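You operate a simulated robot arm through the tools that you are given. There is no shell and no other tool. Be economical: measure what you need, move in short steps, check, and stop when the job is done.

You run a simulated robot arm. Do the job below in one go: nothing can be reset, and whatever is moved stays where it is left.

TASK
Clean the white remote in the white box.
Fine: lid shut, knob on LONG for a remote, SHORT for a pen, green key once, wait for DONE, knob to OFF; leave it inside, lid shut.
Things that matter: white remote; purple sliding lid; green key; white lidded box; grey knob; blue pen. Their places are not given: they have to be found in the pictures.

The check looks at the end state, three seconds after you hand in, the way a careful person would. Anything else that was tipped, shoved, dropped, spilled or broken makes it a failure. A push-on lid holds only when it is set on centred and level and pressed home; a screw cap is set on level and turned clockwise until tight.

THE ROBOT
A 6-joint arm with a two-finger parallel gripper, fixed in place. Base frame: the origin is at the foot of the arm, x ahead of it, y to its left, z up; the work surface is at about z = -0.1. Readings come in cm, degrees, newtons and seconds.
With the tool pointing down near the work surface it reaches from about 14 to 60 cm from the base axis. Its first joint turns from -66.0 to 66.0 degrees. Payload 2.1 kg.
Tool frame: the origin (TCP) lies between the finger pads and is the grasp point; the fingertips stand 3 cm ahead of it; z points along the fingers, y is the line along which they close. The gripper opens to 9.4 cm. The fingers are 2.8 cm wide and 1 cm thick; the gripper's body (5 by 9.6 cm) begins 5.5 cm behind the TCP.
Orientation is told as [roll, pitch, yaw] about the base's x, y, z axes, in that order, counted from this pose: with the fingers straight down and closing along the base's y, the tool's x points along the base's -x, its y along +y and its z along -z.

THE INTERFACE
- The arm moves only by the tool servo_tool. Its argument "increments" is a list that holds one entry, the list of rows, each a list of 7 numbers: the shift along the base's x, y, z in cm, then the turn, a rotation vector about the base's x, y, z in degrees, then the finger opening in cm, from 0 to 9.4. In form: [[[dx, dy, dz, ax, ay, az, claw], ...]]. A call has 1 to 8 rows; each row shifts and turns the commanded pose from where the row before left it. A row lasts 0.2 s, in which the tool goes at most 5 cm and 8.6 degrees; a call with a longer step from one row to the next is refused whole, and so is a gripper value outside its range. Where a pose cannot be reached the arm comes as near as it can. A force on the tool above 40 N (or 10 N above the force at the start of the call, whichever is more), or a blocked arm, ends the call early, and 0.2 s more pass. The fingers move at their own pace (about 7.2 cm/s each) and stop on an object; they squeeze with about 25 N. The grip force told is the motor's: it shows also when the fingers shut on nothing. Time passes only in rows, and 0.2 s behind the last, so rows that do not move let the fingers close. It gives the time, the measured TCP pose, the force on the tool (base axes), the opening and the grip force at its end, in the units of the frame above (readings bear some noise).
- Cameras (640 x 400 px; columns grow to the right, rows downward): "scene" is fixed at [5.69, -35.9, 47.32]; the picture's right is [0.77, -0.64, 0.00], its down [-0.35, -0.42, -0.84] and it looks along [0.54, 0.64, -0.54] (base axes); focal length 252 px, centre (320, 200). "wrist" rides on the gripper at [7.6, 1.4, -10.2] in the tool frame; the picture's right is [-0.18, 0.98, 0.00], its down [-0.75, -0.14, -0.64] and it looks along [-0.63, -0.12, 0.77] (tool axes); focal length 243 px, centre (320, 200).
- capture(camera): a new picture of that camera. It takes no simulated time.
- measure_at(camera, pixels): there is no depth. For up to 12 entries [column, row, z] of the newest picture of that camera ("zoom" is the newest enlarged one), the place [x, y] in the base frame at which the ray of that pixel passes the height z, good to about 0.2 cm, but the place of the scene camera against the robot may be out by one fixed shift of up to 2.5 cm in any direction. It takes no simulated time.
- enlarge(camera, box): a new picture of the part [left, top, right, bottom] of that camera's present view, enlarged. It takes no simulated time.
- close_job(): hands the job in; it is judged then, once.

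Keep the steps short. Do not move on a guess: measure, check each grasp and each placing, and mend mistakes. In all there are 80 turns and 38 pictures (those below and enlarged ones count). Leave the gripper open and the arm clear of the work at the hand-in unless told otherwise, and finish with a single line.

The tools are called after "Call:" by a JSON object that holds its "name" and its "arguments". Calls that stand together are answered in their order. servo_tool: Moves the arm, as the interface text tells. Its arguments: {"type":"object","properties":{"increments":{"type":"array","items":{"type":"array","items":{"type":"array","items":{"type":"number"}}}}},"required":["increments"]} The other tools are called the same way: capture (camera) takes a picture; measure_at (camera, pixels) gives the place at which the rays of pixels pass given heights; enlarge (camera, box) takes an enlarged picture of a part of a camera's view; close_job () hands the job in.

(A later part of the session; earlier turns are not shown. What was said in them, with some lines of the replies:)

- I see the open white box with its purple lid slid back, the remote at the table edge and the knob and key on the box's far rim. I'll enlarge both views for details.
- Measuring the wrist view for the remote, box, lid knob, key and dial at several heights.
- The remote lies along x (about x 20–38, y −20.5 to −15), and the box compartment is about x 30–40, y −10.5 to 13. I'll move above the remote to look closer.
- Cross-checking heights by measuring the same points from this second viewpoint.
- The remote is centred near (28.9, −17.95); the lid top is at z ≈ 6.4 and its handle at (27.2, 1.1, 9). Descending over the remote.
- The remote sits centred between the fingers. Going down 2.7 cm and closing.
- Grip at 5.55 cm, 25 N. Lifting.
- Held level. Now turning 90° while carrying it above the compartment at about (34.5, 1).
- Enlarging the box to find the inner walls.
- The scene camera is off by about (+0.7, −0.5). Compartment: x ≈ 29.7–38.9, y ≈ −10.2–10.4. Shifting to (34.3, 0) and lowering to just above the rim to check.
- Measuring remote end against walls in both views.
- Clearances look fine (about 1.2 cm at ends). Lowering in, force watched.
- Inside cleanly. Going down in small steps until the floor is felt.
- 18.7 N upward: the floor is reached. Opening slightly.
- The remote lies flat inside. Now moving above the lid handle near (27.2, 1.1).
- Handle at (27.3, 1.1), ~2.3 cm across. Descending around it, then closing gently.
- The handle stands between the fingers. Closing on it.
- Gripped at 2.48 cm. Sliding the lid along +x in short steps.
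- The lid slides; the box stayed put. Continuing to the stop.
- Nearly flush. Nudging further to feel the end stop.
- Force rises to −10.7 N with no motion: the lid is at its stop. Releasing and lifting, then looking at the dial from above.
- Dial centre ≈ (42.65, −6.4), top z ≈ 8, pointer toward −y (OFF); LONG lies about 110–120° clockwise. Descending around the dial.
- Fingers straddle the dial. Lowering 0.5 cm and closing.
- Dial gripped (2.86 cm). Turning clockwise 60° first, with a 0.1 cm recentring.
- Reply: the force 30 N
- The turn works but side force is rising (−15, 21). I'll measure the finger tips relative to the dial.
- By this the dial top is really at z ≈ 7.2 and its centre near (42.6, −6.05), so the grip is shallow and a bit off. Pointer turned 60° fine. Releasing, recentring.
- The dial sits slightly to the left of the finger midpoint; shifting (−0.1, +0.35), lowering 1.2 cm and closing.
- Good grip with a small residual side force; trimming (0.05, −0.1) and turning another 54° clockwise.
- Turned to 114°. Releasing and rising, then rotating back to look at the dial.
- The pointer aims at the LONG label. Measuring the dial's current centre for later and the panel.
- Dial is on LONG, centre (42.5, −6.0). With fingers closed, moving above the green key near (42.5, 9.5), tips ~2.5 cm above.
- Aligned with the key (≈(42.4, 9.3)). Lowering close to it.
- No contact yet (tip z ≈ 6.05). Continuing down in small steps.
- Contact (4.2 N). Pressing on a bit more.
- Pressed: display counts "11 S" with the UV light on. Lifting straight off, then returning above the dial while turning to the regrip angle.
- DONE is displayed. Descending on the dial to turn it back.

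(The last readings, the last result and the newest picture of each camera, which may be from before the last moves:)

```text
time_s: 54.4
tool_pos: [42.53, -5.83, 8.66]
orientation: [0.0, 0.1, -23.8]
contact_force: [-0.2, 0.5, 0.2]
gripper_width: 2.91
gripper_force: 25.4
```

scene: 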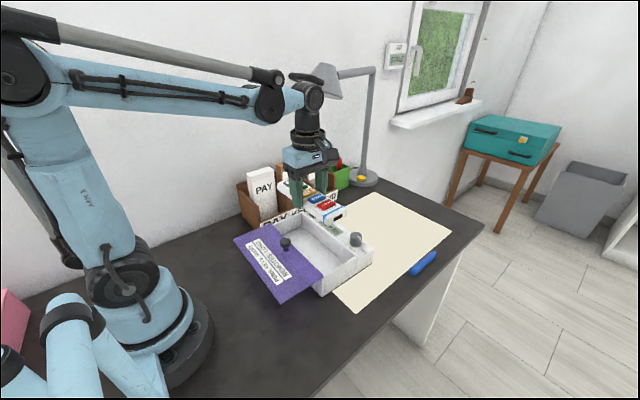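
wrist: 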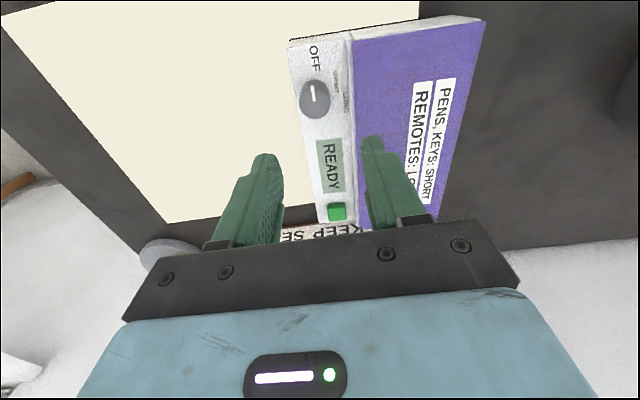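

Well-centred grip, no side force. Turning counter-clockwise 114° in two calls.

Call:
{"name": "servo_tool", "arguments": {"increments": [[[0, 0, 0, 0, 0, 8, 2], [0, 0, 0, 0, 0, 8, 2], [0, 0, 0, 0, 0, 8, 2], [0, 0, 0, 0, 0, 8, 2], [0, 0, 0, 0, 0, 8, 2], [0, 0, 0, 0, 0, 8, 2], [0, 0, 0, 0, 0, 8, 2], [0, 0, 0, 0, 0, 0, 2]]]}}

Call:
{"name": "servo_tool", "arguments": {"increments": [[[0, 0, 0, 0, 0, 8, 2], [0, 0, 0, 0, 0, 8, 2], [0, 0, 0, 0, 0, 8, 2], [0, 0, 0, 0, 0, 8, 2], [0, 0, 0, 0, 0, 8, 2], [0, 0, 0, 0, 0, 8, 2], [0, 0, 0, 0, 0, 8, 2], [0, 0, 0, 0, 0, 2, 2]]]}}

Call:
{"name": "enlarge", "arguments": {"camera": "scene", "box": [270, 180, 390, 270]}}

```text
time_s: 56.2
tool_pos: [42.61, -5.98, 8.73]
orientation: [0.1, 0.0, 32.4]
contact_force: [-0.4, -0.5, 0.5]
gripper_width: 2.91
gripper_force: 25.2
```

```text
time_s: 58.0
tool_pos: [42.44, -5.96, 8.57]
orientation: [0.1, 0.0, 90.3]
contact_force: [3.3, -6.8, -0.3]
gripper_width: 2.89
gripper_force: 24.4
```

```text
4.44 times, centred on (330, 225) of scene
```

zoom: 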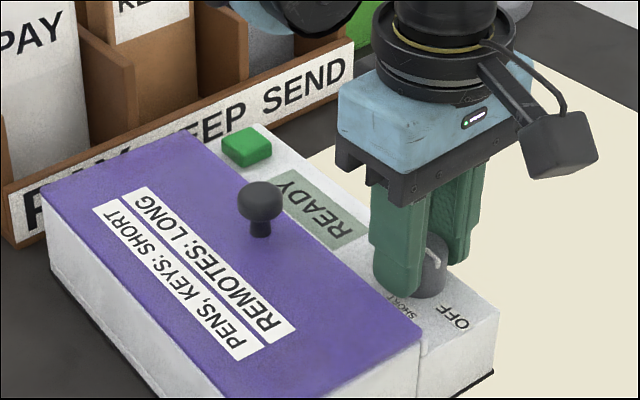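

Display is back to READY. Releasing and rising clear, then checking dial and lid.

Call:
{"name": "servo_tool", "arguments": {"increments": [[[0, 0, 0, 0, 0, 0, 4.4], [0, 0, 0, 0, 0, 0, 4.4], [0, 0, 1.5, 0, 0, 0, 4.4], [0, 0, 3, 0, 0, 0, 4.4], [0, 0, 4, 0, 0, 0, 4.4], [0, 0, 4, 0, 0, 0, 4.4], [0, 0, 4, 0, 0, 0, 9], [0, 0, 0, 0, 0, 0, 9]]]}}

Call:
{"name": "enlarge", "arguments": {"camera": "wrist", "box": [230, 30, 430, 230]}}

Call:
{"name": "capture", "arguments": {"camera": "scene"}}

```text
time_s: 59.8
tool_pos: [42.45, -5.68, 25.36]
orientation: [0.1, 0.0, 90.3]
contact_force: [-0.2, -0.3, 0.0]
gripper_width: 9.0
gripper_force: 0.0
```

```text
2.00 times, centred on (330, 130) of wrist
```

zoom: 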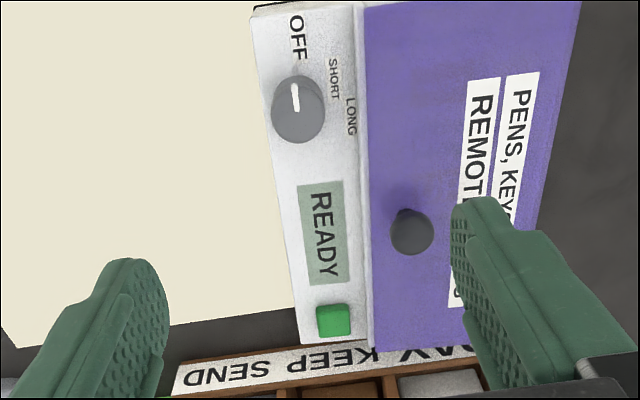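

```text
3 pictures are left
```

scene: 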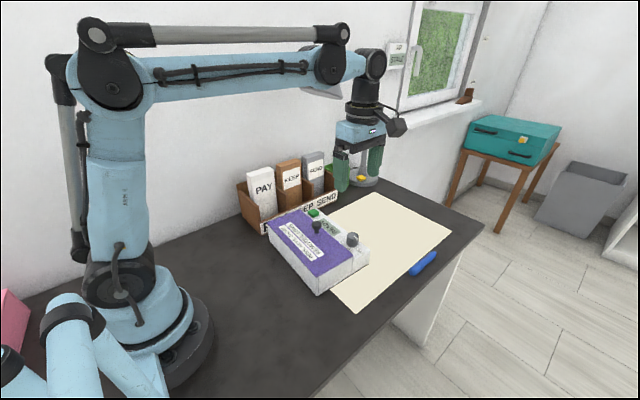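

Pointer is on OFF, the display shows READY after DONE, the lid is flush, everything else stands, and the gripper is open and clear. Handing in.

Call:
{"name": "close_job", "arguments": {}}

```text
The job is handed in.
```

The white remote was cleaned in the white box on LONG until DONE showed, and it is still inside with the lid shut and the knob on OFF; the box shifted by a few millimetres when I turned the knob.
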